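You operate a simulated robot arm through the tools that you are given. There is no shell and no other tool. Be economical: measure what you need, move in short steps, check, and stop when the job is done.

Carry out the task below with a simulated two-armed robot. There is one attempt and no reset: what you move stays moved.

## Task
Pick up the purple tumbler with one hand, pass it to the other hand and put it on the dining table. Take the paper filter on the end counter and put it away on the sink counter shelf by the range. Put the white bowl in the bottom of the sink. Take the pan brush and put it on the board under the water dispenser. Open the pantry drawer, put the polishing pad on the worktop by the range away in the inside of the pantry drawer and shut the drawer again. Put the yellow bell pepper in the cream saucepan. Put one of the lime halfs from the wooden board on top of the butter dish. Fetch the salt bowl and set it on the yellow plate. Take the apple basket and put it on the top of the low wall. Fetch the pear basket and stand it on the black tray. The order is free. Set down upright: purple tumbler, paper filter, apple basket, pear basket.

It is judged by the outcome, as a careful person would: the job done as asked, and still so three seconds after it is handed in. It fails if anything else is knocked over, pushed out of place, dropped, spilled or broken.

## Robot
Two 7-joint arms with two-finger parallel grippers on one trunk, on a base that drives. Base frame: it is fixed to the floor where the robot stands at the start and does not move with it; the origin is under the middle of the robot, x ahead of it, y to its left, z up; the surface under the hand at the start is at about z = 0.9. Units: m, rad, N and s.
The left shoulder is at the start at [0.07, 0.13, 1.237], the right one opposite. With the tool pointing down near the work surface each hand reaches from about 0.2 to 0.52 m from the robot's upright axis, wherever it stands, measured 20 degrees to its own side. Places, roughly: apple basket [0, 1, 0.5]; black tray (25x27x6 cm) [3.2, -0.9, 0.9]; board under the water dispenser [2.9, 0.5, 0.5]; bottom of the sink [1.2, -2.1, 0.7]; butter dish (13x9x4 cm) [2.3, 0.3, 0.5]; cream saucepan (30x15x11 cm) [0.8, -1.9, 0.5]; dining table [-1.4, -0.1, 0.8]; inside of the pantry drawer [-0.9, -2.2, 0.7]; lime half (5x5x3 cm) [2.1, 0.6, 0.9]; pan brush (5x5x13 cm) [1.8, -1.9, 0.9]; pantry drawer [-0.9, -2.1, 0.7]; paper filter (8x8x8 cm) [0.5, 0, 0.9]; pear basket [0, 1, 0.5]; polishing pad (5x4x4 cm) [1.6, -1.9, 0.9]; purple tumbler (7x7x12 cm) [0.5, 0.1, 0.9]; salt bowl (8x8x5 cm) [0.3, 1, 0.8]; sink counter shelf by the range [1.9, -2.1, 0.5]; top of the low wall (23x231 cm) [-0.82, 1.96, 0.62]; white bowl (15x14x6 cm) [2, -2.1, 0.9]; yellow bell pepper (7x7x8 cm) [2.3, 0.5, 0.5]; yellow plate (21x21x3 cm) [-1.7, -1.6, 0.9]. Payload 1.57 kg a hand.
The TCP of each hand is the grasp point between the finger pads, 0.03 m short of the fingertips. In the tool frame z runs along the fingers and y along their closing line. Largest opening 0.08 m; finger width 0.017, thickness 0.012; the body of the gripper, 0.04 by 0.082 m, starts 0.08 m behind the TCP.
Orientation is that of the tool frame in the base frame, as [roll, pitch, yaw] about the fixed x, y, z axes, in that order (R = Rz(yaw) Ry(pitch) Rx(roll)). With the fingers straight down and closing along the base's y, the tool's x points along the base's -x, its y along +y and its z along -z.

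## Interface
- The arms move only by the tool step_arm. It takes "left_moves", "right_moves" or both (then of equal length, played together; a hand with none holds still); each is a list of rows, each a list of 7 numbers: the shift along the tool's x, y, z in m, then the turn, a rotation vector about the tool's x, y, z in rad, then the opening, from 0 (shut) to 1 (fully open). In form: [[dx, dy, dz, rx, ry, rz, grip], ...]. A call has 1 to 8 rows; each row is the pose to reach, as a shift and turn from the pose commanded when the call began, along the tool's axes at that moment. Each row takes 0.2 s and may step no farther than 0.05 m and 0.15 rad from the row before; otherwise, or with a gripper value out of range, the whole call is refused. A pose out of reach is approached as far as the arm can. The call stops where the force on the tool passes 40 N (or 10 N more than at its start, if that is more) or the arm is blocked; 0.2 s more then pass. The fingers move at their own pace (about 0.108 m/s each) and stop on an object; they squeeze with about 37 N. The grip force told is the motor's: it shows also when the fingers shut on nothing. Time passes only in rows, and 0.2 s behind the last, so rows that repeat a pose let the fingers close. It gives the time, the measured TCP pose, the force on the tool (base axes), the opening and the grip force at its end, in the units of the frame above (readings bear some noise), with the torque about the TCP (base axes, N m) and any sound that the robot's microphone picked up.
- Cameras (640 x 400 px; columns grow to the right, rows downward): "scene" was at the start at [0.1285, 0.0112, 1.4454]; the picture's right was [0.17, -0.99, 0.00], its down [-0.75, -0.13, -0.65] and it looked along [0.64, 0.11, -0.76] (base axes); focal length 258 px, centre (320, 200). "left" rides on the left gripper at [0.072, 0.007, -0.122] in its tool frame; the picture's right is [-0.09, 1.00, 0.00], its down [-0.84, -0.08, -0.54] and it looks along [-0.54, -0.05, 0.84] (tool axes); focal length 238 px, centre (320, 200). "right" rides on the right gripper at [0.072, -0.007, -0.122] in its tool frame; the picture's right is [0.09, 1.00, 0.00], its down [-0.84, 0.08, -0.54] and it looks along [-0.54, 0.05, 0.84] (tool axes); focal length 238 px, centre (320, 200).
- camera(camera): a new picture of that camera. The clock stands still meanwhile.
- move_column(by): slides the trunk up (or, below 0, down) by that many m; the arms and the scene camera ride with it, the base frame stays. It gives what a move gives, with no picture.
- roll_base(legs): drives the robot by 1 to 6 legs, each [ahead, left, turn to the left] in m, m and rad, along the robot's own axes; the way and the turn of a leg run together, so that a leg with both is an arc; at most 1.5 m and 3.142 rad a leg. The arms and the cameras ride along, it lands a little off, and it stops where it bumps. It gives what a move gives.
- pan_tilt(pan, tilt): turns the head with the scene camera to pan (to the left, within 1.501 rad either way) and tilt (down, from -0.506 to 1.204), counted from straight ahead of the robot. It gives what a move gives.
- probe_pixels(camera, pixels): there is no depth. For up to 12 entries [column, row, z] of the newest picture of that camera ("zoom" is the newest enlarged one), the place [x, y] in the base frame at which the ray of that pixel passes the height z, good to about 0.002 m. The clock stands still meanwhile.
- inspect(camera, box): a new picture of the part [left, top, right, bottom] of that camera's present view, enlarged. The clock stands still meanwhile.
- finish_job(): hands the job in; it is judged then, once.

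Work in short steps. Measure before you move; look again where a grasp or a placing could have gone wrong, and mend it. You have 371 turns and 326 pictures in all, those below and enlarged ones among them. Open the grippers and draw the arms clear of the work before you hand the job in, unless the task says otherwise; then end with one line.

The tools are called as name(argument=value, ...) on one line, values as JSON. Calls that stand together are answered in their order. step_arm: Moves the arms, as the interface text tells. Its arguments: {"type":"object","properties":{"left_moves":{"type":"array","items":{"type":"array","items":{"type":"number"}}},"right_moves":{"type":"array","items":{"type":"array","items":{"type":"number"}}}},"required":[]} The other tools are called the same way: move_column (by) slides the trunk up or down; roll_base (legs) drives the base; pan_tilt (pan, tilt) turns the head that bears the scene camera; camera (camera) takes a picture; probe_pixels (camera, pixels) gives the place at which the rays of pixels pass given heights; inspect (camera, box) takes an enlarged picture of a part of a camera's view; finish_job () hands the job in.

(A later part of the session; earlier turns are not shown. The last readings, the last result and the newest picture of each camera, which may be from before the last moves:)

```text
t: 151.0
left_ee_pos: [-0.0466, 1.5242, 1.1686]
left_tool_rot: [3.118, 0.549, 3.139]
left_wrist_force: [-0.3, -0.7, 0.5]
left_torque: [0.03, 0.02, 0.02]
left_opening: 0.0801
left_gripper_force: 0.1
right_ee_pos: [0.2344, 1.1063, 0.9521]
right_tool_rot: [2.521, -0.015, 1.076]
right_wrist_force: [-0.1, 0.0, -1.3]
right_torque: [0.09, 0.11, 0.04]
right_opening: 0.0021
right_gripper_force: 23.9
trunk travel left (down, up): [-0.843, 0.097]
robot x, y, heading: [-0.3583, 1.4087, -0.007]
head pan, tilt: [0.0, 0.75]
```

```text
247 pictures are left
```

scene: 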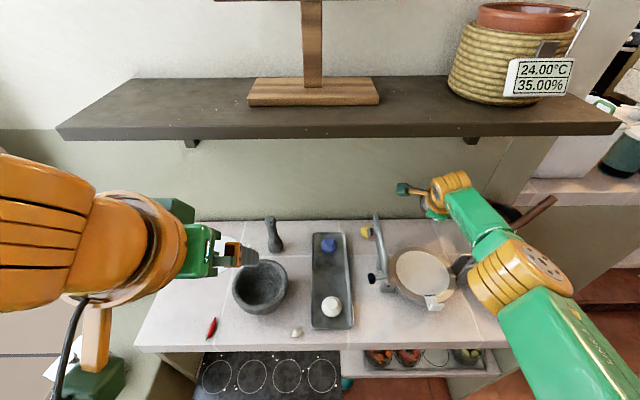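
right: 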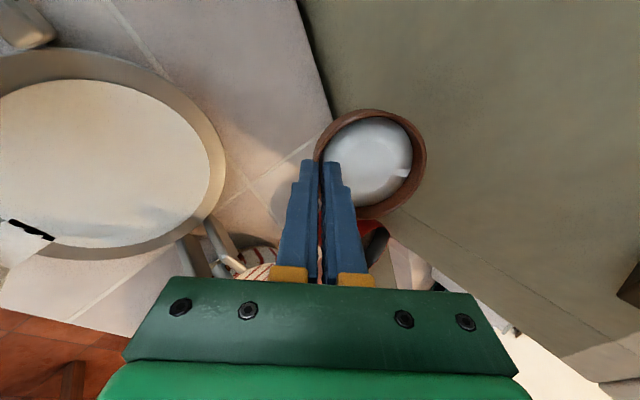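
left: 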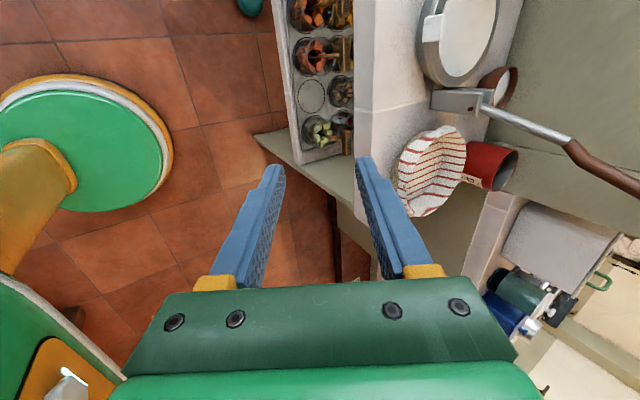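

Clear of the lever. I back out 0.4, turn toward -y and drive down the corridor between table and counter.

roll_base(legs=[[-0.4, 0, 0], [0, 0, -1.56], [0.3, 0.36, 0], [1.0, 0, 0]])

pan_tilt(pan=0, tilt=0.5)

camera(camera="scene")

```text
t: 164.5
left_ee_pos: [-0.2776, -0.2108, 1.1676]
left_tool_rot: [3.126, 0.55, 1.562]
left_wrist_force: [-0.3, 0.2, 0.1]
left_torque: [-0.02, 0.02, -0.01]
left_opening: 0.0801
left_gripper_force: 0.2
right_ee_pos: [-0.6979, -0.4876, 0.9561]
right_tool_rot: [2.516, -0.009, -0.504]
right_wrist_force: [-0.4, 0.3, -1.8]
right_torque: [0.09, -0.03, 0.01]
right_opening: 0.0024
right_gripper_force: 23.8
trunk travel left (down, up): [-0.843, 0.097]
robot x, y, heading: [-0.4024, 0.0987, -1.591]
head pan, tilt: [0.0, 0.75]
```

```text
t: 165.3
left_ee_pos: [-0.275, -0.2115, 1.1669]
left_tool_rot: [3.128, 0.55, 1.561]
left_wrist_force: [-0.5, -0.2, 0.2]
left_torque: [-0.02, 0.01, -0.03]
left_opening: 0.0798
left_gripper_force: 0.0
right_ee_pos: [-0.6991, -0.4901, 0.954]
right_tool_rot: [2.519, -0.008, -0.504]
right_wrist_force: [-0.3, 0.7, -2.1]
right_torque: [0.08, -0.09, -0.01]
right_opening: 0.0024
right_gripper_force: 23.7
trunk travel left (down, up): [-0.843, 0.097]
robot x, y, heading: [-0.3994, 0.0994, -1.587]
head pan, tilt: [0.0, 0.499]
```

```text
246 pictures are left
```

scene: 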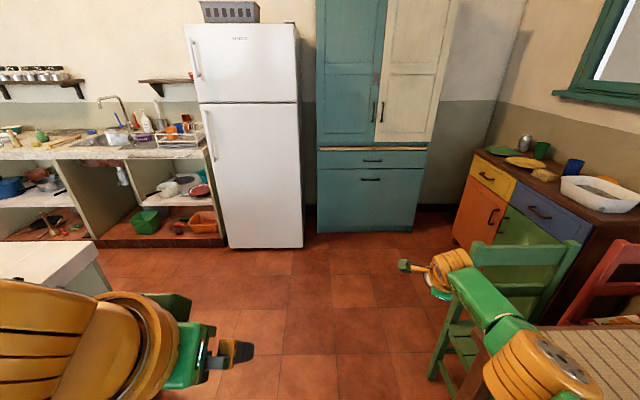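

The sideboard with the yellow plate (525,162) is at right; a green chair back (440-580,240-330) stands near my right arm's path. I measure these.

probe_pixels(camera="scene", pixels=[[472, 242, 0.85], [472, 242, 0.95], [580, 240, 0.9], [437, 378, 0.0], [525, 163, 0.9], [540, 180, 0.9], [475, 155, 0.9], [455, 240, 0.0], [525, 163, 0.87], [610, 200, 0.9]])

inspect(camera="scene", box=[440, 110, 640, 260])

```text
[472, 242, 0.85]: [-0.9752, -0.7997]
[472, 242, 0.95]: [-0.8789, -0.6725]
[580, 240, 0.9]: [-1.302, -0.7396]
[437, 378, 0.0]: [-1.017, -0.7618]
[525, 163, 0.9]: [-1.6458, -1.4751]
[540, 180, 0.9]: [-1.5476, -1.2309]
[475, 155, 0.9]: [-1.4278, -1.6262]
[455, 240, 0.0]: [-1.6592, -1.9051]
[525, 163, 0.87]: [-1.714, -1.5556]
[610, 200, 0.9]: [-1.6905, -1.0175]
```

```text
2.67 times, centred on (540, 185) of scene
```

zoom: 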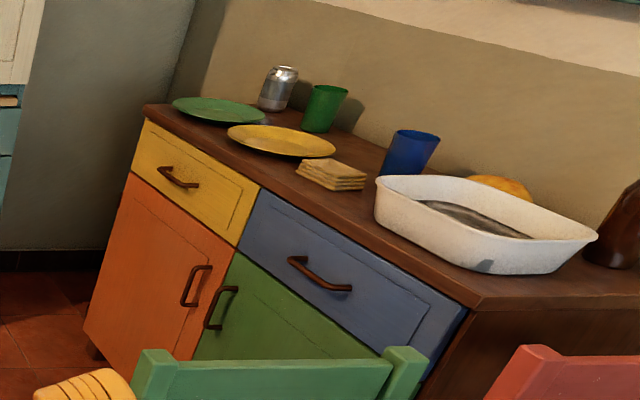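

I raise the column so the bowl passes above chairs, move on down and turn to face -x.

move_column(by=0.09)

roll_base(legs=[[0, 0.1, 0], [1.1, 0, 0], [0, 0, -1.55]])

camera(camera="scene")

```text
t: 166.5
left_ee_pos: [-0.2765, -0.2128, 1.2565]
left_tool_rot: [3.128, 0.55, 1.561]
left_wrist_force: [0.4, -0.5, 0.1]
left_torque: [-0.01, 0.0, 0.01]
left_opening: 0.08
left_gripper_force: 0.1
right_ee_pos: [-0.6976, -0.4887, 1.0452]
right_tool_rot: [2.518, -0.008, -0.504]
right_wrist_force: [0.7, -0.4, -2.0]
right_torque: [0.08, 0.01, -0.02]
right_opening: 0.0025
right_gripper_force: 23.6
trunk travel left (down, up): [-0.933, 0.007]
robot x, y, heading: [-0.3973, 0.0995, -1.589]
head pan, tilt: [0.0, 0.499]
```

```text
t: 176.8
left_ee_pos: [-0.602, -1.1716, 1.2565]
left_tool_rot: [3.128, 0.549, 0.039]
left_wrist_force: [0.2, -0.3, -0.8]
left_torque: [0.0, -0.01, 0.0]
left_opening: 0.0799
left_gripper_force: 0.1
right_ee_pos: [-0.897, -0.7636, 1.045]
right_tool_rot: [2.517, -0.01, -2.03]
right_wrist_force: [-0.5, 0.3, -2.1]
right_torque: [-0.07, -0.1, -0.01]
right_opening: 0.0024
right_gripper_force: 24.0
trunk travel left (down, up): [-0.933, 0.007]
robot x, y, heading: [-0.3045, -1.0358, -3.117]
head pan, tilt: [0.0, 0.499]
```

```text
244 pictures are left
```

scene: 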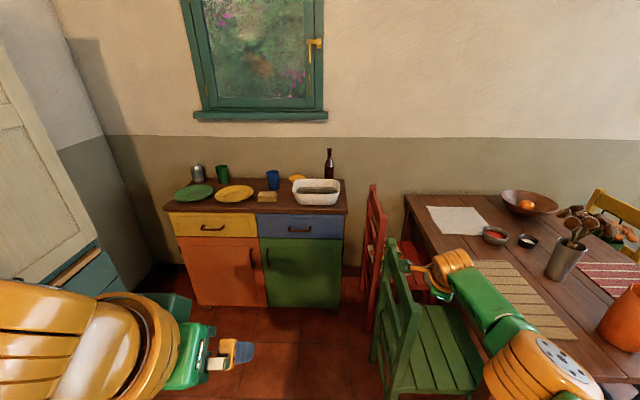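

probe_pixels(camera="scene", pixels=[[234, 193, 0.9], [234, 193, 0.86], [260, 213, 0.88], [270, 305, 0.0], [167, 212, 0.88], [346, 212, 0.88], [100, 290, 0.0], [194, 193, 0.9], [268, 196, 0.9], [98, 248, 0.7], [254, 189, 0.9], [214, 197, 0.9]])

```text
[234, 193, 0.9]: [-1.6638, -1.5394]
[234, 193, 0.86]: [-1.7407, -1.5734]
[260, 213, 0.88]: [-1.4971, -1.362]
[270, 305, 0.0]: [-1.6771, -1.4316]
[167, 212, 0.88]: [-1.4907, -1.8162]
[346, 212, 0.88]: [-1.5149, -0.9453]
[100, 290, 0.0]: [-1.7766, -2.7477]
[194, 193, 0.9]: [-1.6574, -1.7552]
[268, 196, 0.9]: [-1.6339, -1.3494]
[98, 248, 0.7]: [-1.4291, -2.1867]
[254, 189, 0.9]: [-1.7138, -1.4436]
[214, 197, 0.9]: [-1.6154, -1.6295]
```

inspect(camera="scene", box=[380, 240, 500, 320])

inspect(camera="scene", box=[150, 140, 350, 260])

```text
5.00 times, centred on (440, 280) of scene
```

zoom: 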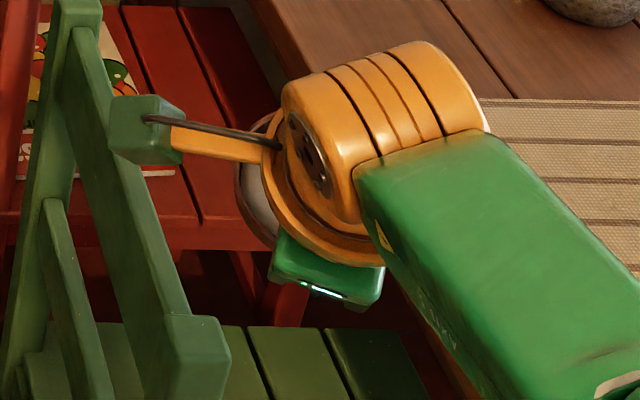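

```text
3.20 times, centred on (250, 200) of scene
```

zoom: 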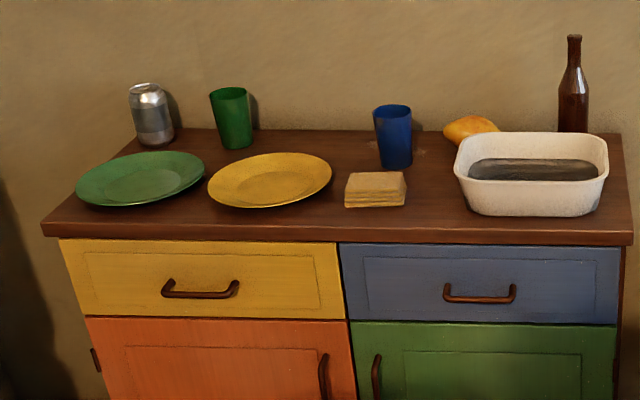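

Plate centre triangulates to (-1.728,-1.569, 0.865); the pantry front is at y≈-2.0. I bring the right hand inward by 0.24 in the robot frame before approaching.

step_arm(right_moves=[[0.031, -0.0213, -0.0157, 0, 0, 0, 0], [0.062, -0.0427, -0.0313, 0, 0, 0, 0], [0.093, -0.064, -0.047, 0, 0, 0, 0], [0.124, -0.0853, -0.0627, 0, 0, 0, 0], [0.155, -0.1067, -0.0783, 0, 0, 0, 0], [0.186, -0.128, -0.094, 0, 0, 0, 0]])

camera(camera="scene")

```text
t: 178.2
left_ee_pos: [-0.6012, -1.1744, 1.2577]
left_tool_rot: [3.13, 0.552, 0.042]
left_wrist_force: [0.2, 0.6, 0.5]
left_torque: [0.0, 0.03, 0.02]
left_opening: 0.08
left_gripper_force: 0.0
right_ee_pos: [-0.837, -1.0032, 1.0516]
right_tool_rot: [2.514, -0.006, -2.029]
right_wrist_force: [-0.6, -0.2, -2.5]
right_torque: [-0.04, -0.11, 0.02]
right_opening: 0.0025
right_gripper_force: 24.1
trunk travel left (down, up): [-0.933, 0.007]
robot x, y, heading: [-0.2979, -1.0325, -3.11]
head pan, tilt: [0.0, 0.499]
```

```text
241 pictures are left
```

scene: 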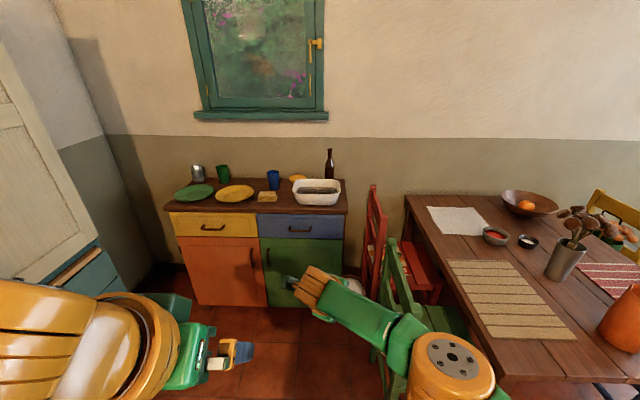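

I drive left along to y≈-1.62 and ahead to about x≈-0.85, then look.

roll_base(legs=[[0, 0.573, 0], [0.568, 0, 0]])

pan_tilt(pan=0, tilt=0.7)

camera(camera="scene")

```text
t: 181.5
left_ee_pos: [-0.5808, -1.7087, 1.2568]
left_tool_rot: [3.128, 0.55, 0.095]
left_wrist_force: [0.0, 0.5, 0.2]
left_torque: [0.02, -0.01, -0.02]
left_opening: 0.0803
left_gripper_force: 0.0
right_ee_pos: [-0.8273, -1.5537, 1.051]
right_tool_rot: [2.517, -0.01, -1.973]
right_wrist_force: [0.0, -0.1, -1.9]
right_torque: [-0.07, -0.1, -0.01]
right_opening: 0.0021
right_gripper_force: 24.2
trunk travel left (down, up): [-0.933, 0.007]
robot x, y, heading: [-0.2872, -1.5574, -3.05]
head pan, tilt: [0.0, 0.499]
stopped in leg 1: the robot was blocked; the commanded pose is now the measured one
```

```text
t: 182.2
left_ee_pos: [-0.5801, -1.7098, 1.257]
left_tool_rot: [3.128, 0.548, 0.096]
left_wrist_force: [0.1, -0.5, -0.2]
left_torque: [-0.03, -0.02, -0.01]
left_opening: 0.08
left_gripper_force: 0.0
right_ee_pos: [-0.8266, -1.5537, 1.0498]
right_tool_rot: [2.518, -0.009, -1.971]
right_wrist_force: [-0.6, 0.3, -2.6]
right_torque: [-0.06, -0.1, 0.0]
right_opening: 0.0023
right_gripper_force: 24.0
trunk travel left (down, up): [-0.933, 0.007]
robot x, y, heading: [-0.2893, -1.557, -3.057]
head pan, tilt: [0.0, 0.7]
```

```text
240 pictures are left
```

scene: 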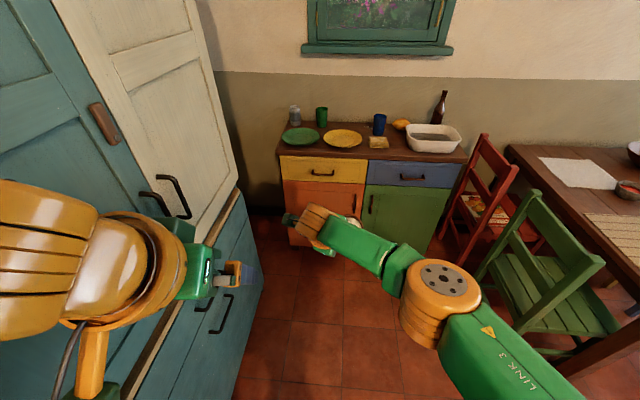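

The robot got blocked at left (left elbow near the pantry). I step back right 0.1, square up, and go ahead.

roll_base(legs=[[0, -0.1, -0.085], [0.55, 0, 0]])

camera(camera="scene")

```text
t: 186.2
left_ee_pos: [-1.1475, -1.5956, 1.2577]
left_tool_rot: [3.128, 0.552, 0.025]
left_wrist_force: [-0.7, 0.2, 0.4]
left_torque: [0.01, 0.02, 0.02]
left_opening: 0.0801
left_gripper_force: 0.0
right_ee_pos: [-1.3833, -1.4226, 1.0518]
right_tool_rot: [2.518, -0.009, -2.043]
right_wrist_force: [0.7, 0.0, -2.0]
right_torque: [-0.02, -0.11, -0.02]
right_opening: 0.0022
right_gripper_force: 23.8
trunk travel left (down, up): [-0.933, 0.007]
robot x, y, heading: [-0.8465, -1.4612, -3.124]
head pan, tilt: [0.0, 0.7]
```

```text
239 pictures are left
```

scene: 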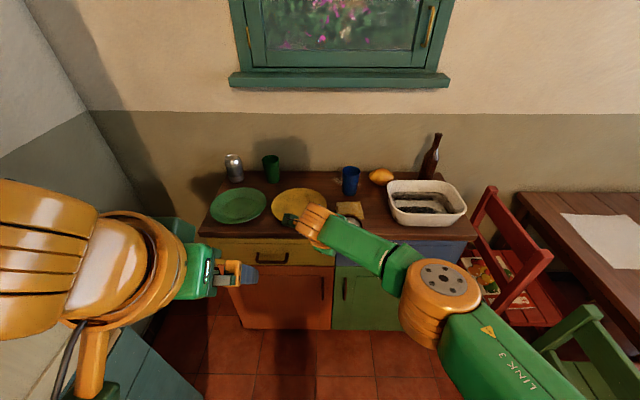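

probe_pixels(camera="scene", pixels=[[300, 206, 0.865], [300, 206, 0.85], [271, 206, 0.865], [329, 205, 0.865], [300, 188, 0.865], [440, 355, 1.0], [450, 270, 1.1], [427, 208, 0.9]])

```text
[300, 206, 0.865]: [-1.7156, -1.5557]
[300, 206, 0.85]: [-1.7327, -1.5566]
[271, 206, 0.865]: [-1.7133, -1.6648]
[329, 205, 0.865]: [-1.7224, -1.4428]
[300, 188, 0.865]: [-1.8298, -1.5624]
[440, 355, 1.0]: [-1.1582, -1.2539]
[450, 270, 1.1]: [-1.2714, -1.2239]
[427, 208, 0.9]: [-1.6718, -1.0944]
```

Plate centre (-1.718,-1.556). I shift the hand 0.155 further left by arm and drive ahead 0.15, then look again.

step_arm(right_moves=[[0.034, -0.015, -0.011, 0, 0, 0, 0], [0.068, -0.03, -0.022, 0, 0, 0, 0], [0.102, -0.045, -0.033, 0, 0, 0, 0], [0.136, -0.06, -0.0437, 0, 0, 0, 0]])

roll_base(legs=[[0.17, 0, 0]])

camera(camera="scene")

camera(camera="right")

```text
t: 187.2
left_ee_pos: [-1.1511, -1.5971, 1.257]
left_tool_rot: [3.126, 0.551, 0.025]
left_wrist_force: [0.4, 0.6, -0.9]
left_torque: [-0.01, -0.05, 0.02]
left_opening: 0.0802
left_gripper_force: 0.1
right_ee_pos: [-1.3783, -1.4555, 1.0517]
right_tool_rot: [2.518, -0.009, -2.042]
right_wrist_force: [-0.5, -0.7, -1.6]
right_torque: [-0.03, -0.12, 0.02]
right_opening: 0.0022
right_gripper_force: 23.6
right hand out of reach, approached as far as the arm can: row 1, 2, 3, 4
trunk travel left (down, up): [-0.933, 0.007]
robot x, y, heading: [-0.8458, -1.461, -3.124]
head pan, tilt: [0.0, 0.7]
```

```text
t: 188.6
left_ee_pos: [-1.3161, -1.5981, 1.2595]
left_tool_rot: [3.128, 0.554, 0.025]
left_wrist_force: [0.8, -0.4, 0.6]
left_torque: [-0.05, 0.01, 0.0]
left_opening: 0.0801
left_gripper_force: 0.0
right_ee_pos: [-1.5437, -1.459, 1.0537]
right_tool_rot: [2.512, -0.011, -2.041]
right_wrist_force: [0.2, 0.5, -0.5]
right_torque: [-0.01, -0.11, 0.02]
right_opening: 0.0023
right_gripper_force: 23.9
trunk travel left (down, up): [-0.933, 0.007]
robot x, y, heading: [-1.0163, -1.4667, -3.124]
head pan, tilt: [0.0, 0.7]
```

```text
238 pictures are left
```

scene: 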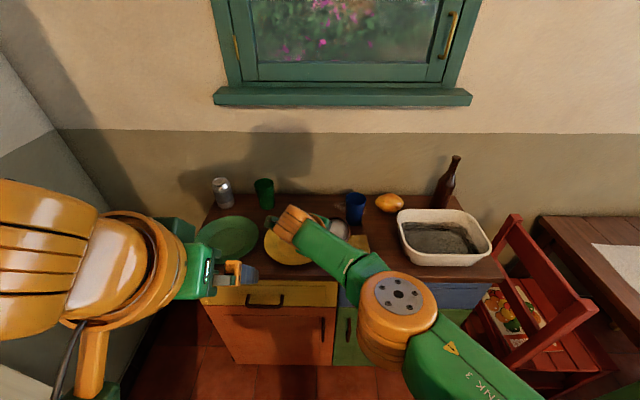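

```text
237 pictures are left
```

right: 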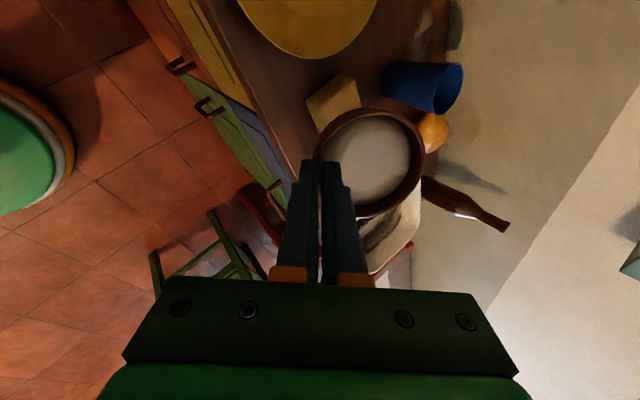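

The right hand can't go further left, so I turn the base left 0.30 and reposition so the bowl comes over the plate.

roll_base(legs=[[0, 0, 0.3], [0, -0.0956, 0], [0.11, 0, 0]])

camera(camera="scene")

camera(camera="right")

```text
t: 191.5
left_ee_pos: [-1.3962, -1.618, 1.2597]
left_tool_rot: [3.127, 0.554, 0.316]
left_wrist_force: [1.3, 0.6, 0.0]
left_torque: [-0.02, 0.02, 0.04]
left_opening: 0.0799
left_gripper_force: 0.1
right_ee_pos: [-1.6537, -1.5494, 1.0552]
right_tool_rot: [2.511, -0.011, -1.749]
right_wrist_force: [0.4, 0.6, -1.8]
right_torque: [-0.05, -0.1, 0.04]
right_opening: 0.0022
right_gripper_force: 23.6
trunk travel left (down, up): [-0.933, 0.007]
robot x, y, heading: [-1.1482, -1.4069, -2.831]
head pan, tilt: [0.0, 0.7]
```

```text
236 pictures are left
```

scene: 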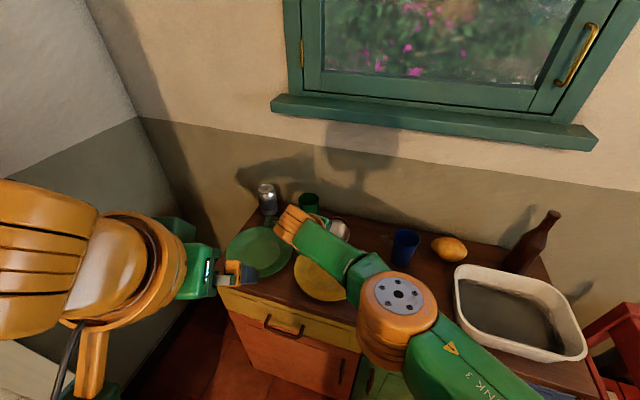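

```text
235 pictures are left
```

right: 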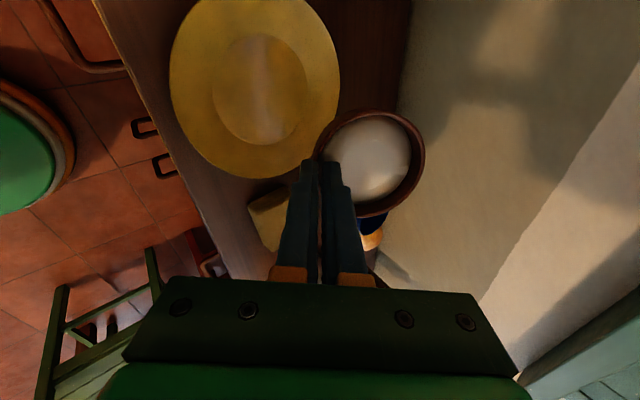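

I measure plate well centre (262,88) and held bowl centre (370,163) in the right view.

probe_pixels(camera="right", pixels=[[262, 88, 0.86], [255, 85, 0.865], [370, 163, 1.045], [370, 163, 1.03], [318, 160, 1.045], [425, 160, 1.045], [370, 112, 1.045], [370, 216, 1.045]])

inspect(camera="right", box=[270, 80, 470, 240])

```text
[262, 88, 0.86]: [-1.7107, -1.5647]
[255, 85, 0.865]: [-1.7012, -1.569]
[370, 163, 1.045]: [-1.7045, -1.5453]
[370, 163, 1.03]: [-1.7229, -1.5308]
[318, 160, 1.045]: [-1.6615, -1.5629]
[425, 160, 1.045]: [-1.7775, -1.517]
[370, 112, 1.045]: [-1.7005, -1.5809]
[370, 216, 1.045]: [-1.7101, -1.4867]
```

```text
2.50 times, centred on (370, 160) of right
```

zoom: 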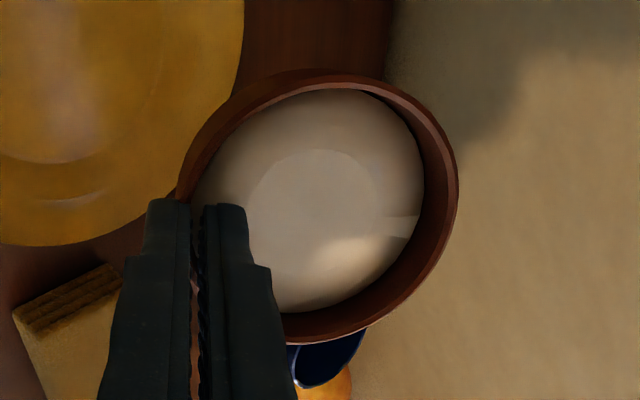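

Geometry indicates the bowl tilted with the hand (rim perpendicular to the fingers). I rotate the hand back to vertical so the bowl becomes level, high above the sideboard.

step_arm(right_moves=[[0, 0, 0, 0.126, 0, 0, 0], [0, 0, 0, 0.252, 0, 0, 0], [0, 0, 0, 0.378, 0, 0, 0], [0, 0, 0, 0.504, 0, 0, 0], [0, 0, 0, 0.625, 0, 0, 0]])

camera(camera="right")

camera(camera="scene")

```text
t: 192.7
left_ee_pos: [-1.3988, -1.6221, 1.2575]
left_tool_rot: [3.129, 0.551, 0.319]
left_wrist_force: [1.5, -0.6, 0.4]
left_torque: [0.04, 0.05, -0.03]
left_opening: 0.0802
left_gripper_force: 0.1
right_ee_pos: [-1.5708, -1.5424, 1.0522]
right_tool_rot: [3.124, -0.014, -1.75]
right_wrist_force: [0.3, 0.8, -2.4]
right_torque: [-0.04, -0.07, 0.01]
right_opening: 0.0023
right_gripper_force: 23.4
right hand out of reach, approached as far as the arm can: row 1, 2, 3, 4, 5
trunk travel left (down, up): [-0.933, 0.007]
robot x, y, heading: [-1.1472, -1.4026, -2.833]
head pan, tilt: [0.0, 0.7]
```

```text
233 pictures are left
```

right: 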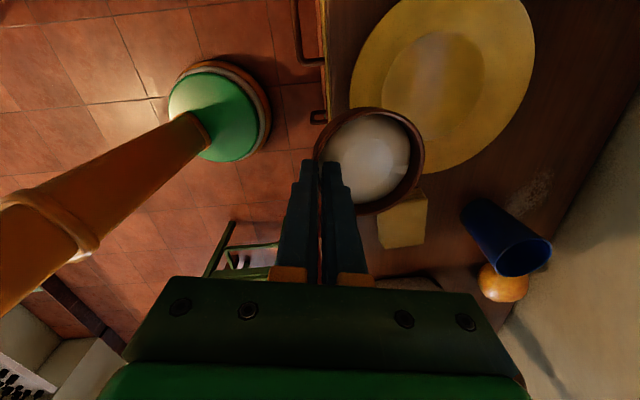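

```text
232 pictures are left
```

scene: 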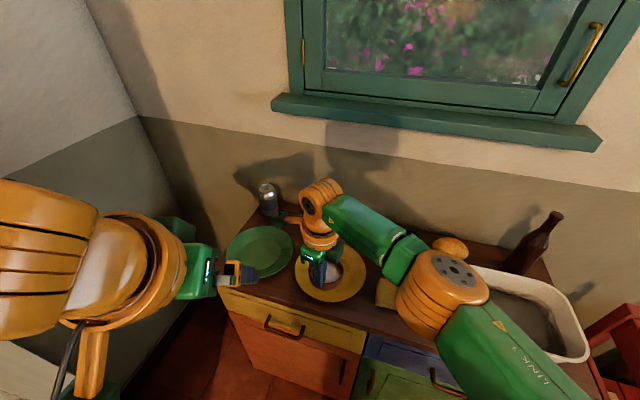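

inspect(camera="scene", box=[260, 200, 420, 320])

probe_pixels(camera="right", pixels=[[435, 75, 0.86], [440, 80, 0.87], [372, 160, 1.037], [316, 160, 1.037], [424, 158, 1.037], [372, 108, 1.037], [372, 212, 1.037]])

```text
3.33 times, centred on (340, 260) of scene
```

zoom: 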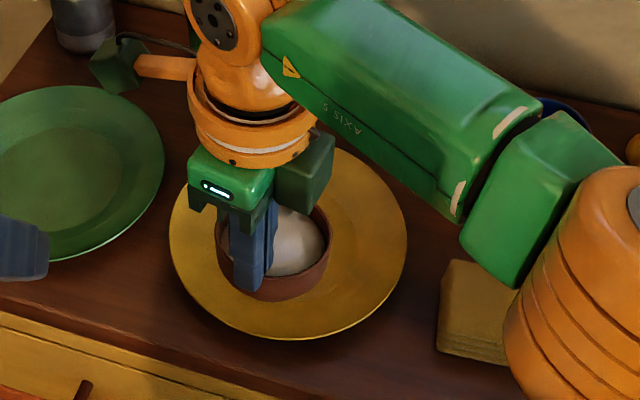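

```text
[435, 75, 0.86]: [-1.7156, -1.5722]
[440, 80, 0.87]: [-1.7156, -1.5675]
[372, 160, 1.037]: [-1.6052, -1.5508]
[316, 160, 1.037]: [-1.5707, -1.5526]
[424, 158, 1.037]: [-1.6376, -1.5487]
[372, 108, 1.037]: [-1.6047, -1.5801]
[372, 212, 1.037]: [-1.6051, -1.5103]
```

The bowl is level now (rim 0.067×0.070). Its centre is (-1.605,-1.548), plate centre ≈(-1.714,-1.565); I drive 0.108 ahead, slightly right.

roll_base(legs=[[0.1085, -0.018, 0]])

move_column(by=-0.09)

camera(camera="right")

inspect(camera="scene", box=[230, 180, 450, 340])

```text
t: 193.9
left_ee_pos: [-1.505, -1.6361, 1.2603]
left_tool_rot: [3.129, 0.554, 0.316]
left_wrist_force: [-0.3, -0.1, 0.3]
left_torque: [0.03, 0.09, 0.01]
left_opening: 0.0802
left_gripper_force: 0.1
right_ee_pos: [-1.6782, -1.5538, 1.0534]
right_tool_rot: [3.121, -0.017, -1.752]
right_wrist_force: [0.1, 0.0, -1.8]
right_torque: [-0.02, -0.04, -0.02]
right_opening: 0.0021
right_gripper_force: 23.5
trunk travel left (down, up): [-0.933, 0.007]
robot x, y, heading: [-1.2566, -1.4214, -2.835]
head pan, tilt: [0.0, 0.7]
```

```text
t: 195.2
left_ee_pos: [-1.5088, -1.6359, 1.1678]
left_tool_rot: [3.127, 0.55, 0.314]
left_wrist_force: [-0.5, 0.6, -0.4]
left_torque: [0.02, 0.02, -0.03]
left_opening: 0.08
left_gripper_force: 0.0
right_ee_pos: [-1.6809, -1.556, 0.9634]
right_tool_rot: [3.124, -0.016, -1.752]
right_wrist_force: [0.4, 0.5, -2.3]
right_torque: [-0.01, -0.07, 0.0]
right_opening: 0.0024
right_gripper_force: 23.8
trunk travel left (down, up): [-0.843, 0.097]
robot x, y, heading: [-1.2565, -1.4204, -2.834]
head pan, tilt: [0.0, 0.7]
```

```text
230 pictures are left
```

right: 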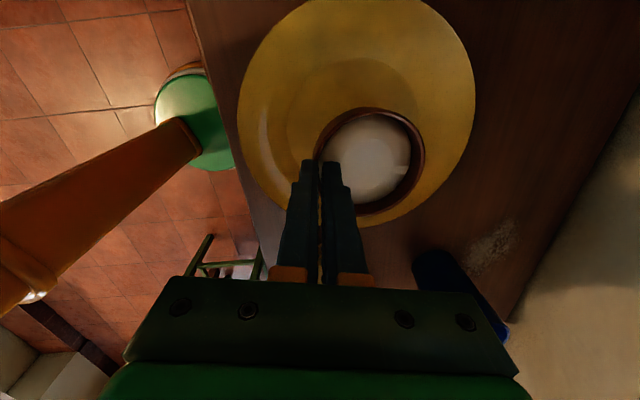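

```text
2.50 times, centred on (340, 260) of scene
```

zoom: 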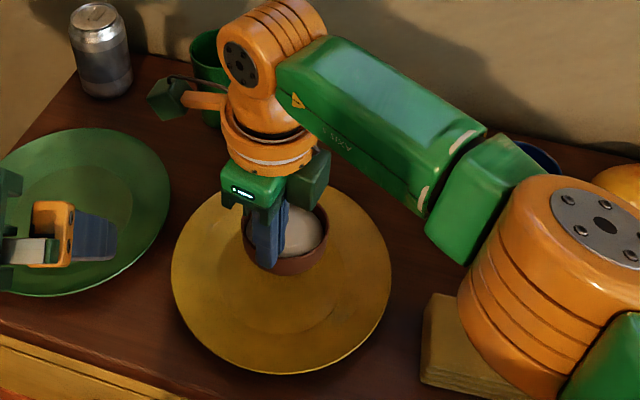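

The bowl is over the plate centre. I check the right camera box versus the green cup before descending the last ~10 cm.

probe_pixels(camera="scene", pixels=[[298, 205, 0.97], [298, 196, 0.97], [272, 218, 1.06], [330, 278, 0.87], [520, 300, 0.95]])

move_column(by=-0.02)

move_column(by=-0.01)

```text
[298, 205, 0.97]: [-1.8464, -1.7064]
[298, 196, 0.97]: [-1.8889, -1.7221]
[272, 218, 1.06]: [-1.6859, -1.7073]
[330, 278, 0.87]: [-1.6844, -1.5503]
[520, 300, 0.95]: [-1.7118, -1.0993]
```

```text
t: 195.8
left_ee_pos: [-1.5112, -1.6366, 1.1487]
left_tool_rot: [3.127, 0.55, 0.313]
left_wrist_force: [-0.5, 0.0, 0.1]
left_torque: [0.0, -0.03, 0.02]
left_opening: 0.0801
left_gripper_force: 0.1
right_ee_pos: [-1.6816, -1.5556, 0.9412]
right_tool_rot: [3.126, -0.016, -1.751]
right_wrist_force: [-0.4, -0.1, -1.3]
right_torque: [-0.03, -0.06, 0.04]
right_opening: 0.0022
right_gripper_force: 24.4
trunk travel left (down, up): [-0.823, 0.117]
robot x, y, heading: [-1.2578, -1.4217, -2.835]
head pan, tilt: [0.0, 0.7]
```

```text
t: 196.4
left_ee_pos: [-1.5103, -1.6367, 1.138]
left_tool_rot: [3.127, 0.55, 0.314]
left_wrist_force: [-0.3, 0.8, 1.0]
left_torque: [-0.01, 0.03, -0.01]
left_opening: 0.0801
left_gripper_force: 0.0
right_ee_pos: [-1.6828, -1.5552, 0.933]
right_tool_rot: [3.125, -0.016, -1.752]
right_wrist_force: [-0.1, -0.1, -3.0]
right_torque: [0.0, -0.01, 0.03]
right_opening: 0.0022
right_gripper_force: 23.7
trunk travel left (down, up): [-0.813, 0.127]
robot x, y, heading: [-1.2594, -1.4218, -2.835]
head pan, tilt: [0.0, 0.7]
```

No contact yet at TCP z 0.933; camera box is clear of the cup. I continue down in small steps.

move_column(by=-0.008)

move_column(by=-0.006)

inspect(camera="scene", box=[230, 180, 450, 340])

```text
t: 197.0
left_ee_pos: [-1.5092, -1.6374, 1.1304]
left_tool_rot: [3.127, 0.552, 0.316]
left_wrist_force: [0.1, 0.1, 0.5]
left_torque: [0.04, 0.02, 0.03]
left_opening: 0.0803
left_gripper_force: 0.0
right_ee_pos: [-1.6808, -1.5557, 0.9239]
right_tool_rot: [3.125, -0.015, -1.752]
right_wrist_force: [2.4, 0.4, 1.9]
right_torque: [-0.11, 0.05, 0.05]
right_opening: 0.0024
right_gripper_force: 23.9
trunk travel left (down, up): [-0.805, 0.135]
robot x, y, heading: [-1.2539, -1.4201, -2.839]
head pan, tilt: [0.0, 0.7]
```

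```text
t: 197.5
left_ee_pos: [-1.5056, -1.635, 1.1252]
left_tool_rot: [3.129, 0.554, 0.316]
left_wrist_force: [0.3, -0.2, 0.2]
left_torque: [-0.02, 0.01, 0.01]
left_opening: 0.0799
left_gripper_force: 0.2
right_ee_pos: [-1.6778, -1.5561, 0.9221]
right_tool_rot: [3.118, -0.019, -1.751]
right_wrist_force: [3.5, -2.2, 21.5]
right_torque: [-0.37, 0.09, 0.14]
right_opening: 0.0029
right_gripper_force: 24.1
trunk travel left (down, up): [-0.799, 0.141]
robot x, y, heading: [-1.2556, -1.4212, -2.839]
head pan, tilt: [0.0, 0.7]
```

```text
2.50 times, centred on (340, 260) of scene
```

zoom: 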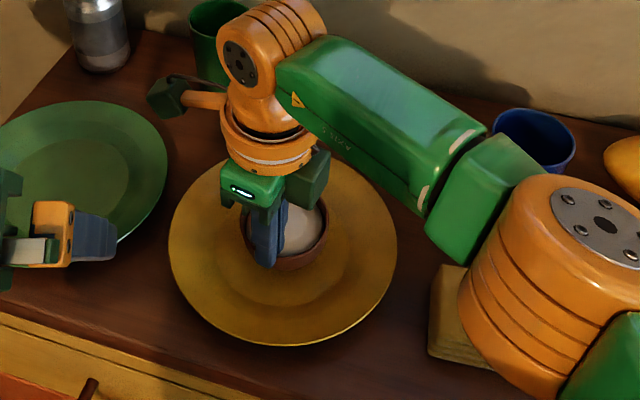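

Contact (21 N). I ease up 3 mm, open the fingers partly and lift away with the column.

move_column(by=0.003)

step_arm(right_moves=[[0, 0, 0, 0, 0, 0, 0.2], [0, 0, 0, 0, 0, 0, 0.4], [0, 0, 0, 0, 0, 0, 0.4]])

camera(camera="right")

```text
t: 198.0
left_ee_pos: [-1.5079, -1.6349, 1.1271]
left_tool_rot: [3.13, 0.554, 0.315]
left_wrist_force: [1.0, 0.3, 0.1]
left_torque: [-0.03, 0.01, -0.02]
left_opening: 0.08
left_gripper_force: 0.1
right_ee_pos: [-1.6796, -1.555, 0.9227]
right_tool_rot: [3.122, -0.017, -1.754]
right_wrist_force: [0.1, 0.0, 10.9]
right_torque: [-0.21, 0.21, -0.02]
right_opening: 0.0024
right_gripper_force: 23.4
trunk travel left (down, up): [-0.802, 0.138]
robot x, y, heading: [-1.2576, -1.4196, -2.834]
head pan, tilt: [0.0, 0.7]
```

```text
t: 198.8
left_ee_pos: [-1.5104, -1.6354, 1.1272]
left_tool_rot: [3.129, 0.55, 0.315]
left_wrist_force: [0.3, 0.1, 0.0]
left_torque: [0.03, 0.0, 0.01]
left_opening: 0.08
left_gripper_force: 0.0
right_ee_pos: [-1.6837, -1.557, 0.9212]
right_tool_rot: [3.127, -0.016, -1.752]
right_wrist_force: [0.9, -0.6, -0.4]
right_torque: [-0.01, 0.01, 0.01]
right_opening: 0.0319
right_gripper_force: 0.1
trunk travel left (down, up): [-0.802, 0.138]
robot x, y, heading: [-1.2561, -1.4218, -2.832]
head pan, tilt: [0.0, 0.7]
```

```text
227 pictures are left
```

right: 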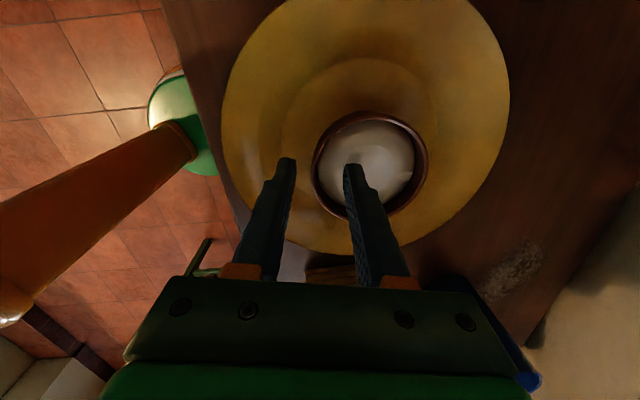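

The bowl rests in the plate's well. I lift away.

move_column(by=0.13)

roll_base(legs=[[-0.35, 0, 0]])

camera(camera="scene")

```text
t: 200.4
left_ee_pos: [-1.511, -1.6365, 1.2562]
left_tool_rot: [3.128, 0.549, 0.314]
left_wrist_force: [-0.7, 0.1, -0.2]
left_torque: [0.0, 0.01, 0.0]
left_opening: 0.08
left_gripper_force: 0.2
right_ee_pos: [-1.682, -1.5553, 1.0505]
right_tool_rot: [3.127, -0.018, -1.752]
right_wrist_force: [-0.4, -0.6, 0.1]
right_torque: [-0.02, 0.0, -0.04]
right_opening: 0.0318
right_gripper_force: 0.0
trunk travel left (down, up): [-0.932, 0.008]
robot x, y, heading: [-1.2567, -1.4198, -2.837]
head pan, tilt: [0.0, 0.7]
```

```text
t: 202.7
left_ee_pos: [-1.1774, -1.5306, 1.256]
left_tool_rot: [3.128, 0.547, 0.308]
left_wrist_force: [0.1, 0.0, -0.6]
left_torque: [0.01, -0.02, -0.02]
left_opening: 0.08
left_gripper_force: 0.0
right_ee_pos: [-1.3477, -1.4489, 1.0495]
right_tool_rot: [3.128, -0.014, -1.759]
right_wrist_force: [-0.4, 0.0, -0.2]
right_torque: [0.05, -0.04, 0.04]
right_opening: 0.0322
right_gripper_force: 0.0
trunk travel left (down, up): [-0.932, 0.008]
robot x, y, heading: [-0.9199, -1.3137, -2.842]
head pan, tilt: [0.0, 0.7]
```

```text
226 pictures are left
```

scene: 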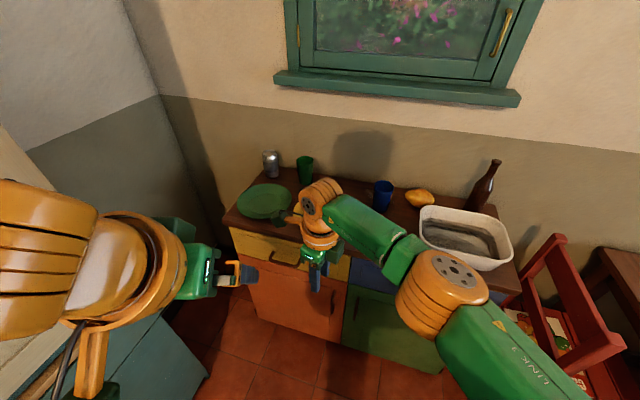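

Salt bowl done. Next: pear (left hand) and filter (right hand), both with forward-pointing hands. I reconfigure the arms while backing into free space.

step_arm(right_moves=[[0, 0, 0, 0, 0, -0.15, 0.6], [0, 0, 0, 0, 0, -0.3, 0.6], [0, 0, 0, 0, 0, -0.45, 0.6], [0, 0, 0, 0, 0, -0.6, 0.6], [0, 0, 0, 0, 0, -0.75, 0.6], [0, 0, 0, 0, 0, -0.9, 0.6], [0, 0, 0, 0, 0, -1.05, 0.6], [0, 0, 0, 0, 0, -1.2, 0.6]], left_moves=[[0, 0, 0.02, 0, -0.12, 0, 0.6], [0, 0, 0.04, 0, -0.24, 0, 0.6], [0, 0, 0.06, 0, -0.36, 0, 0.6], [0, 0, 0.08, 0, -0.48, 0, 0.6], [0, 0, 0.1, 0, -0.6, 0, 0.6], [0, 0, 0.1, 0, -0.65, 0, 0.6], [0, 0, 0.1, 0, -0.65, 0, 0.6], [0, 0, 0.1, 0, -0.65, 0, 0.6]])

step_arm(right_moves=[[0, -0.03, 0, 0, 0, -0.12, 1], [0, -0.06, 0, 0, 0, -0.25, 1], [0, -0.09, 0, 0, 0, -0.37, 1]])

step_arm(right_moves=[[0, -0.03, 0, 0, -0.15, 0, 1], [0, -0.05, 0, 0, -0.3, 0, 1], [0, -0.08, 0, 0, -0.45, 0, 1], [0, -0.1, 0, 0, -0.6, 0, 1], [0, -0.1, 0, 0, -0.75, 0, 1], [0, -0.1, 0, 0, -0.9, 0, 1], [0, -0.1, 0, 0, -1.05, 0, 1], [0, -0.1, 0, 0, -1.18, 0, 1]])

```text
t: 203.7
left_ee_pos: [-1.2687, -1.5219, 1.2035]
left_tool_rot: [3.136, 1.013, 0.298]
left_wrist_force: [7.1, 1.8, 0.2]
left_torque: [-0.05, -0.04, -0.16]
left_opening: 0.0468
left_gripper_force: 0.1
left hand out of reach, approached as far as the arm can: row 1, 2, 3, 4, 5
right_ee_pos: [-1.3523, -1.441, 1.0468]
right_tool_rot: [3.118, 0.008, -1.227]
right_wrist_force: [-7.7, -0.6, 0.5]
right_torque: [0.2, -1.1, -0.51]
right_opening: 0.0478
right_gripper_force: 0.0
trunk travel left (down, up): [-0.932, 0.008]
robot x, y, heading: [-0.9216, -1.3186, -2.842]
head pan, tilt: [0.0, 0.7]
stopped in row 5 (left hand): the force on the tool passed its limit at 114 N (the readings are from after the stop); the commanded pose is now the measured one
```

```text
t: 204.0
left_ee_pos: [-1.2667, -1.5168, 1.2038]
left_tool_rot: [3.141, 1.01, 0.289]
left_wrist_force: [1.9, 0.4, 2.0]
left_torque: [-0.01, 0.02, -0.03]
left_opening: 0.0479
left_gripper_force: 0.0
right_ee_pos: [-1.3509, -1.4364, 1.0485]
right_tool_rot: [3.107, 0.011, -1.229]
right_wrist_force: [-0.4, -0.5, -1.7]
right_torque: [0.17, -0.18, -0.11]
right_opening: 0.08
right_gripper_force: 0.1
trunk travel left (down, up): [-0.932, 0.008]
robot x, y, heading: [-0.9175, -1.3154, -2.838]
head pan, tilt: [0.0, 0.7]
stopped in row 1 (left hand): the force on the tool passed its limit at 84 N (the readings are from after the stop); the commanded pose is now the measured one
```

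```text
t: 204.3
left_ee_pos: [-1.2647, -1.5174, 1.2025]
left_tool_rot: [3.135, 1.001, 0.276]
left_wrist_force: [3.9, -0.7, 1.3]
left_torque: [-0.01, -0.03, -0.05]
left_opening: 0.0465
left_gripper_force: 0.0
right_ee_pos: [-1.3484, -1.4319, 1.0485]
right_tool_rot: [3.103, 0.048, -1.255]
right_wrist_force: [-4.5, 0.3, -1.5]
right_torque: [0.02, -0.51, -0.25]
right_opening: 0.08
right_gripper_force: 0.0
trunk travel left (down, up): [-0.932, 0.008]
robot x, y, heading: [-0.9205, -1.3144, -2.84]
head pan, tilt: [0.0, 0.7]
stopped in row 1 (left hand): the force on the tool passed its limit at 84 N (the readings are from after the stop); the commanded pose is now the measured one
```

The two hands touched each other. I slide the left hand out to the left first.

step_arm(left_moves=[[0, 0.03, -0.01, 0, 0, 0, 0.6], [0, 0.06, -0.02, 0, 0, 0, 0.6], [0, 0.1, -0.02, 0, 0, 0, 0.6]])

camera(camera="scene")

```text
t: 204.7
left_ee_pos: [-1.267, -1.5229, 1.2042]
left_tool_rot: [3.128, 0.987, 0.256]
left_wrist_force: [-0.5, 0.2, 0.0]
left_torque: [-0.02, 0.02, -0.02]
left_opening: 0.0482
left_gripper_force: 0.1
left hand out of reach, approached as far as the arm can: row 1
right_ee_pos: [-1.3498, -1.4327, 1.048]
right_tool_rot: [3.097, 0.046, -1.271]
right_wrist_force: [0.1, 0.3, -0.6]
right_torque: [0.02, -0.02, -0.03]
right_opening: 0.0799
right_gripper_force: 0.1
trunk travel left (down, up): [-0.932, 0.008]
robot x, y, heading: [-0.9177, -1.3174, -2.842]
head pan, tilt: [0.0, 0.7]
stopped in row 1 (right hand): the force on the tool passed its limit at 67 N (the readings are from after the stop); the commanded pose is now the measured one
```

```text
225 pictures are left
```

scene: 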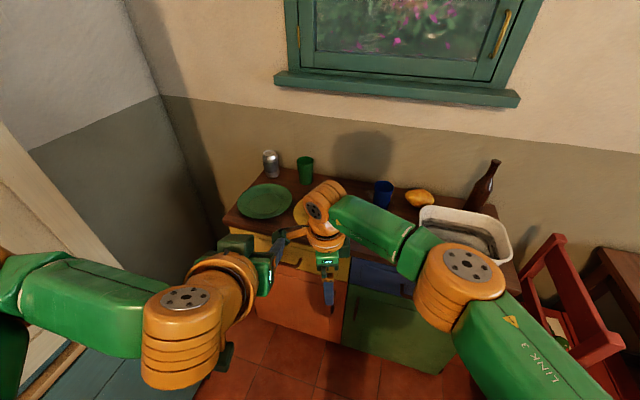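

The left fingertips press on the right wrist camera arm. I move the right hand to its right (tool −x).

step_arm(right_moves=[[-0.04, 0, 0, 0, 0, 0, 1], [-0.08, 0, 0, 0, 0, 0, 1], [-0.12, 0, 0, 0, 0, 0, 1], [-0.16, 0, 0, 0, 0, 0, 1]])

```text
t: 205.7
left_ee_pos: [-1.2685, -1.5206, 1.2031]
left_tool_rot: [3.127, 0.987, 0.252]
left_wrist_force: [-0.7, -0.2, 0.0]
left_torque: [-0.01, 0.0, 0.04]
left_opening: 0.0478
left_gripper_force: 0.0
right_ee_pos: [-1.4004, -1.2747, 1.0581]
right_tool_rot: [3.096, 0.043, -1.269]
right_wrist_force: [-0.3, 0.4, -0.7]
right_torque: [-0.02, 0.02, 0.0]
right_opening: 0.08
right_gripper_force: 0.1
trunk travel left (down, up): [-0.932, 0.008]
robot x, y, heading: [-0.921, -1.3167, -2.841]
head pan, tilt: [0.0, 0.7]
```

Free now. I resume: un-roll the right hand and finish pitching the left.

step_arm(right_moves=[[0, 0, 0, 0, 0, -0.15, 1], [0, 0, 0, 0, 0, -0.3, 1], [0, 0, 0, 0, 0, -0.45, 1], [0, 0, 0, 0, 0, -0.6, 1], [0, 0, 0, 0, 0, -0.75, 1], [0, 0, 0, 0, 0, -0.9, 1], [0, 0, 0, 0, 0, -1.05, 1], [0, 0, 0, 0, 0, -1.2, 1]])

step_arm(right_moves=[[0, 0, 0, 0, 0, -0.12, 1], [0, 0, 0, 0, 0, -0.25, 1], [0, 0, 0, 0, 0, -0.37, 1]], left_moves=[[0, 0.03, 0.02, 0, -0.09, 0, 0.6], [0, 0.06, 0.04, 0, -0.15, 0, 0.6], [0, 0.08, 0.06, 0, -0.2, 0, 0.6]])

step_arm(right_moves=[[0, 0, 0, 0, -0.15, 0, 1], [0, 0, 0, 0, -0.3, 0, 1], [0, 0, 0, 0, -0.45, 0, 1], [0, 0, 0, 0, -0.6, 0, 1], [0, 0, 0, 0, -0.75, 0, 1], [0, 0, 0, 0, -0.9, 0, 1], [0, 0, 0, 0, -1.05, 0, 1], [0, 0, 0, 0, -1.18, 0, 1]])

camera(camera="scene")

```text
t: 207.4
left_ee_pos: [-1.2673, -1.5219, 1.2023]
left_tool_rot: [3.128, 0.989, 0.252]
left_wrist_force: [0.0, 0.2, -0.6]
left_torque: [-0.02, -0.02, 0.0]
left_opening: 0.0478
left_gripper_force: 0.0
right_ee_pos: [-1.398, -1.2794, 1.0559]
right_tool_rot: [-3.118, 0.059, -0.067]
right_wrist_force: [-0.9, 1.2, 0.1]
right_torque: [0.02, 0.01, 0.01]
right_opening: 0.0803
right_gripper_force: 0.1
trunk travel left (down, up): [-0.932, 0.008]
robot x, y, heading: [-0.9221, -1.3142, -2.845]
head pan, tilt: [0.0, 0.7]
```

```text
t: 208.2
left_ee_pos: [-1.2898, -1.6051, 1.1841]
left_tool_rot: [-3.127, 1.15, 0.27]
left_wrist_force: [-0.4, 0.1, 0.6]
left_torque: [-0.01, 0.0, -0.01]
left_opening: 0.0478
left_gripper_force: 0.1
left hand out of reach, approached as far as the arm can: row 1, 2, 3
right_ee_pos: [-1.3982, -1.2783, 1.0569]
right_tool_rot: [-3.096, 0.048, 0.302]
right_wrist_force: [0.5, -0.3, 0.1]
right_torque: [0.0, 0.03, -0.01]
right_opening: 0.0799
right_gripper_force: 0.1
trunk travel left (down, up): [-0.932, 0.008]
robot x, y, heading: [-0.922, -1.3205, -2.842]
head pan, tilt: [0.0, 0.7]
```

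```text
t: 210.1
left_ee_pos: [-1.2893, -1.6049, 1.1847]
left_tool_rot: [-3.125, 1.15, 0.272]
left_wrist_force: [0.3, 0.1, -0.1]
left_torque: [-0.01, -0.01, 0.01]
left_opening: 0.0479
left_gripper_force: 0.1
right_ee_pos: [-1.4059, -1.2682, 1.0637]
right_tool_rot: [-3.07, 0.883, 0.357]
right_wrist_force: [-0.6, 0.0, -0.5]
right_torque: [0.0, 0.01, -0.01]
right_opening: 0.0799
right_gripper_force: 0.0
right hand out of reach, approached as far as the arm can: row 6, 7, 8
trunk travel left (down, up): [-0.932, 0.008]
robot x, y, heading: [-0.921, -1.315, -2.844]
head pan, tilt: [0.0, 0.7]
```

```text
224 pictures are left
```

scene: 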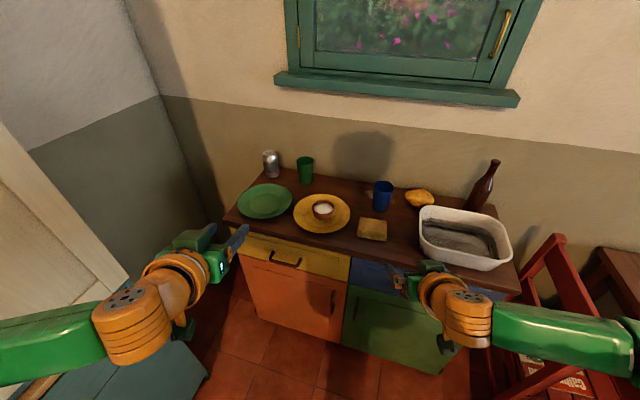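

The salt bowl sits on the yellow plate. Now I drive back up to the basket rack, left hand for the pear.

roll_base(legs=[[-0.6, 0, 0], [0, 0, -1.87], [1.0, 0, 0], [0.89, 0.2, 0], [0, 0, -1.57]])

pan_tilt(pan=0, tilt=0.55)

camera(camera="scene")

```text
t: 230.9
left_ee_pos: [-0.0116, 0.9082, 1.1843]
left_tool_rot: [-3.125, 1.15, 3.074]
left_wrist_force: [-0.2, -0.2, 0.7]
left_torque: [0.0, 0.01, 0.01]
left_opening: 0.048
left_gripper_force: 0.1
right_ee_pos: [-0.0138, 0.5519, 1.0628]
right_tool_rot: [-3.067, 0.883, -3.125]
right_wrist_force: [0.0, 0.0, 0.1]
right_torque: [0.01, 0.02, -0.04]
right_opening: 0.08
right_gripper_force: 0.1
trunk travel left (down, up): [-0.932, 0.008]
robot x, y, heading: [-0.4579, 0.762, -0.038]
head pan, tilt: [0.0, 0.7]
```

```text
t: 231.6
left_ee_pos: [-0.0115, 0.9075, 1.1836]
left_tool_rot: [-3.124, 1.15, 3.074]
left_wrist_force: [0.4, 0.9, 0.0]
left_torque: [0.01, 0.02, 0.01]
left_opening: 0.048
left_gripper_force: 0.0
right_ee_pos: [-0.0142, 0.5525, 1.0614]
right_tool_rot: [-3.07, 0.882, -3.124]
right_wrist_force: [0.2, 0.1, 0.8]
right_torque: [0.01, 0.04, -0.02]
right_opening: 0.0801
right_gripper_force: 0.0
trunk travel left (down, up): [-0.932, 0.008]
robot x, y, heading: [-0.4557, 0.7597, -0.036]
head pan, tilt: [0.0, 0.55]
```

```text
223 pictures are left
```

scene: 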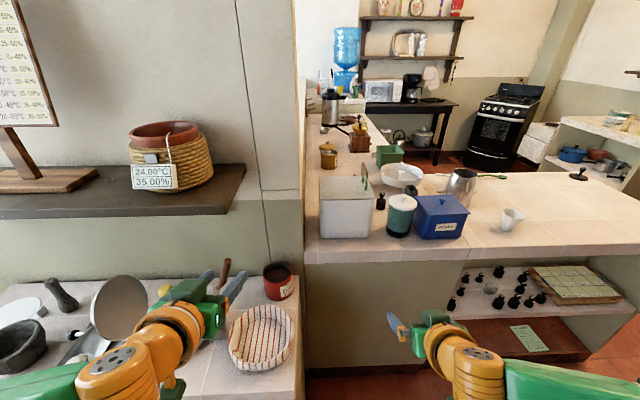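

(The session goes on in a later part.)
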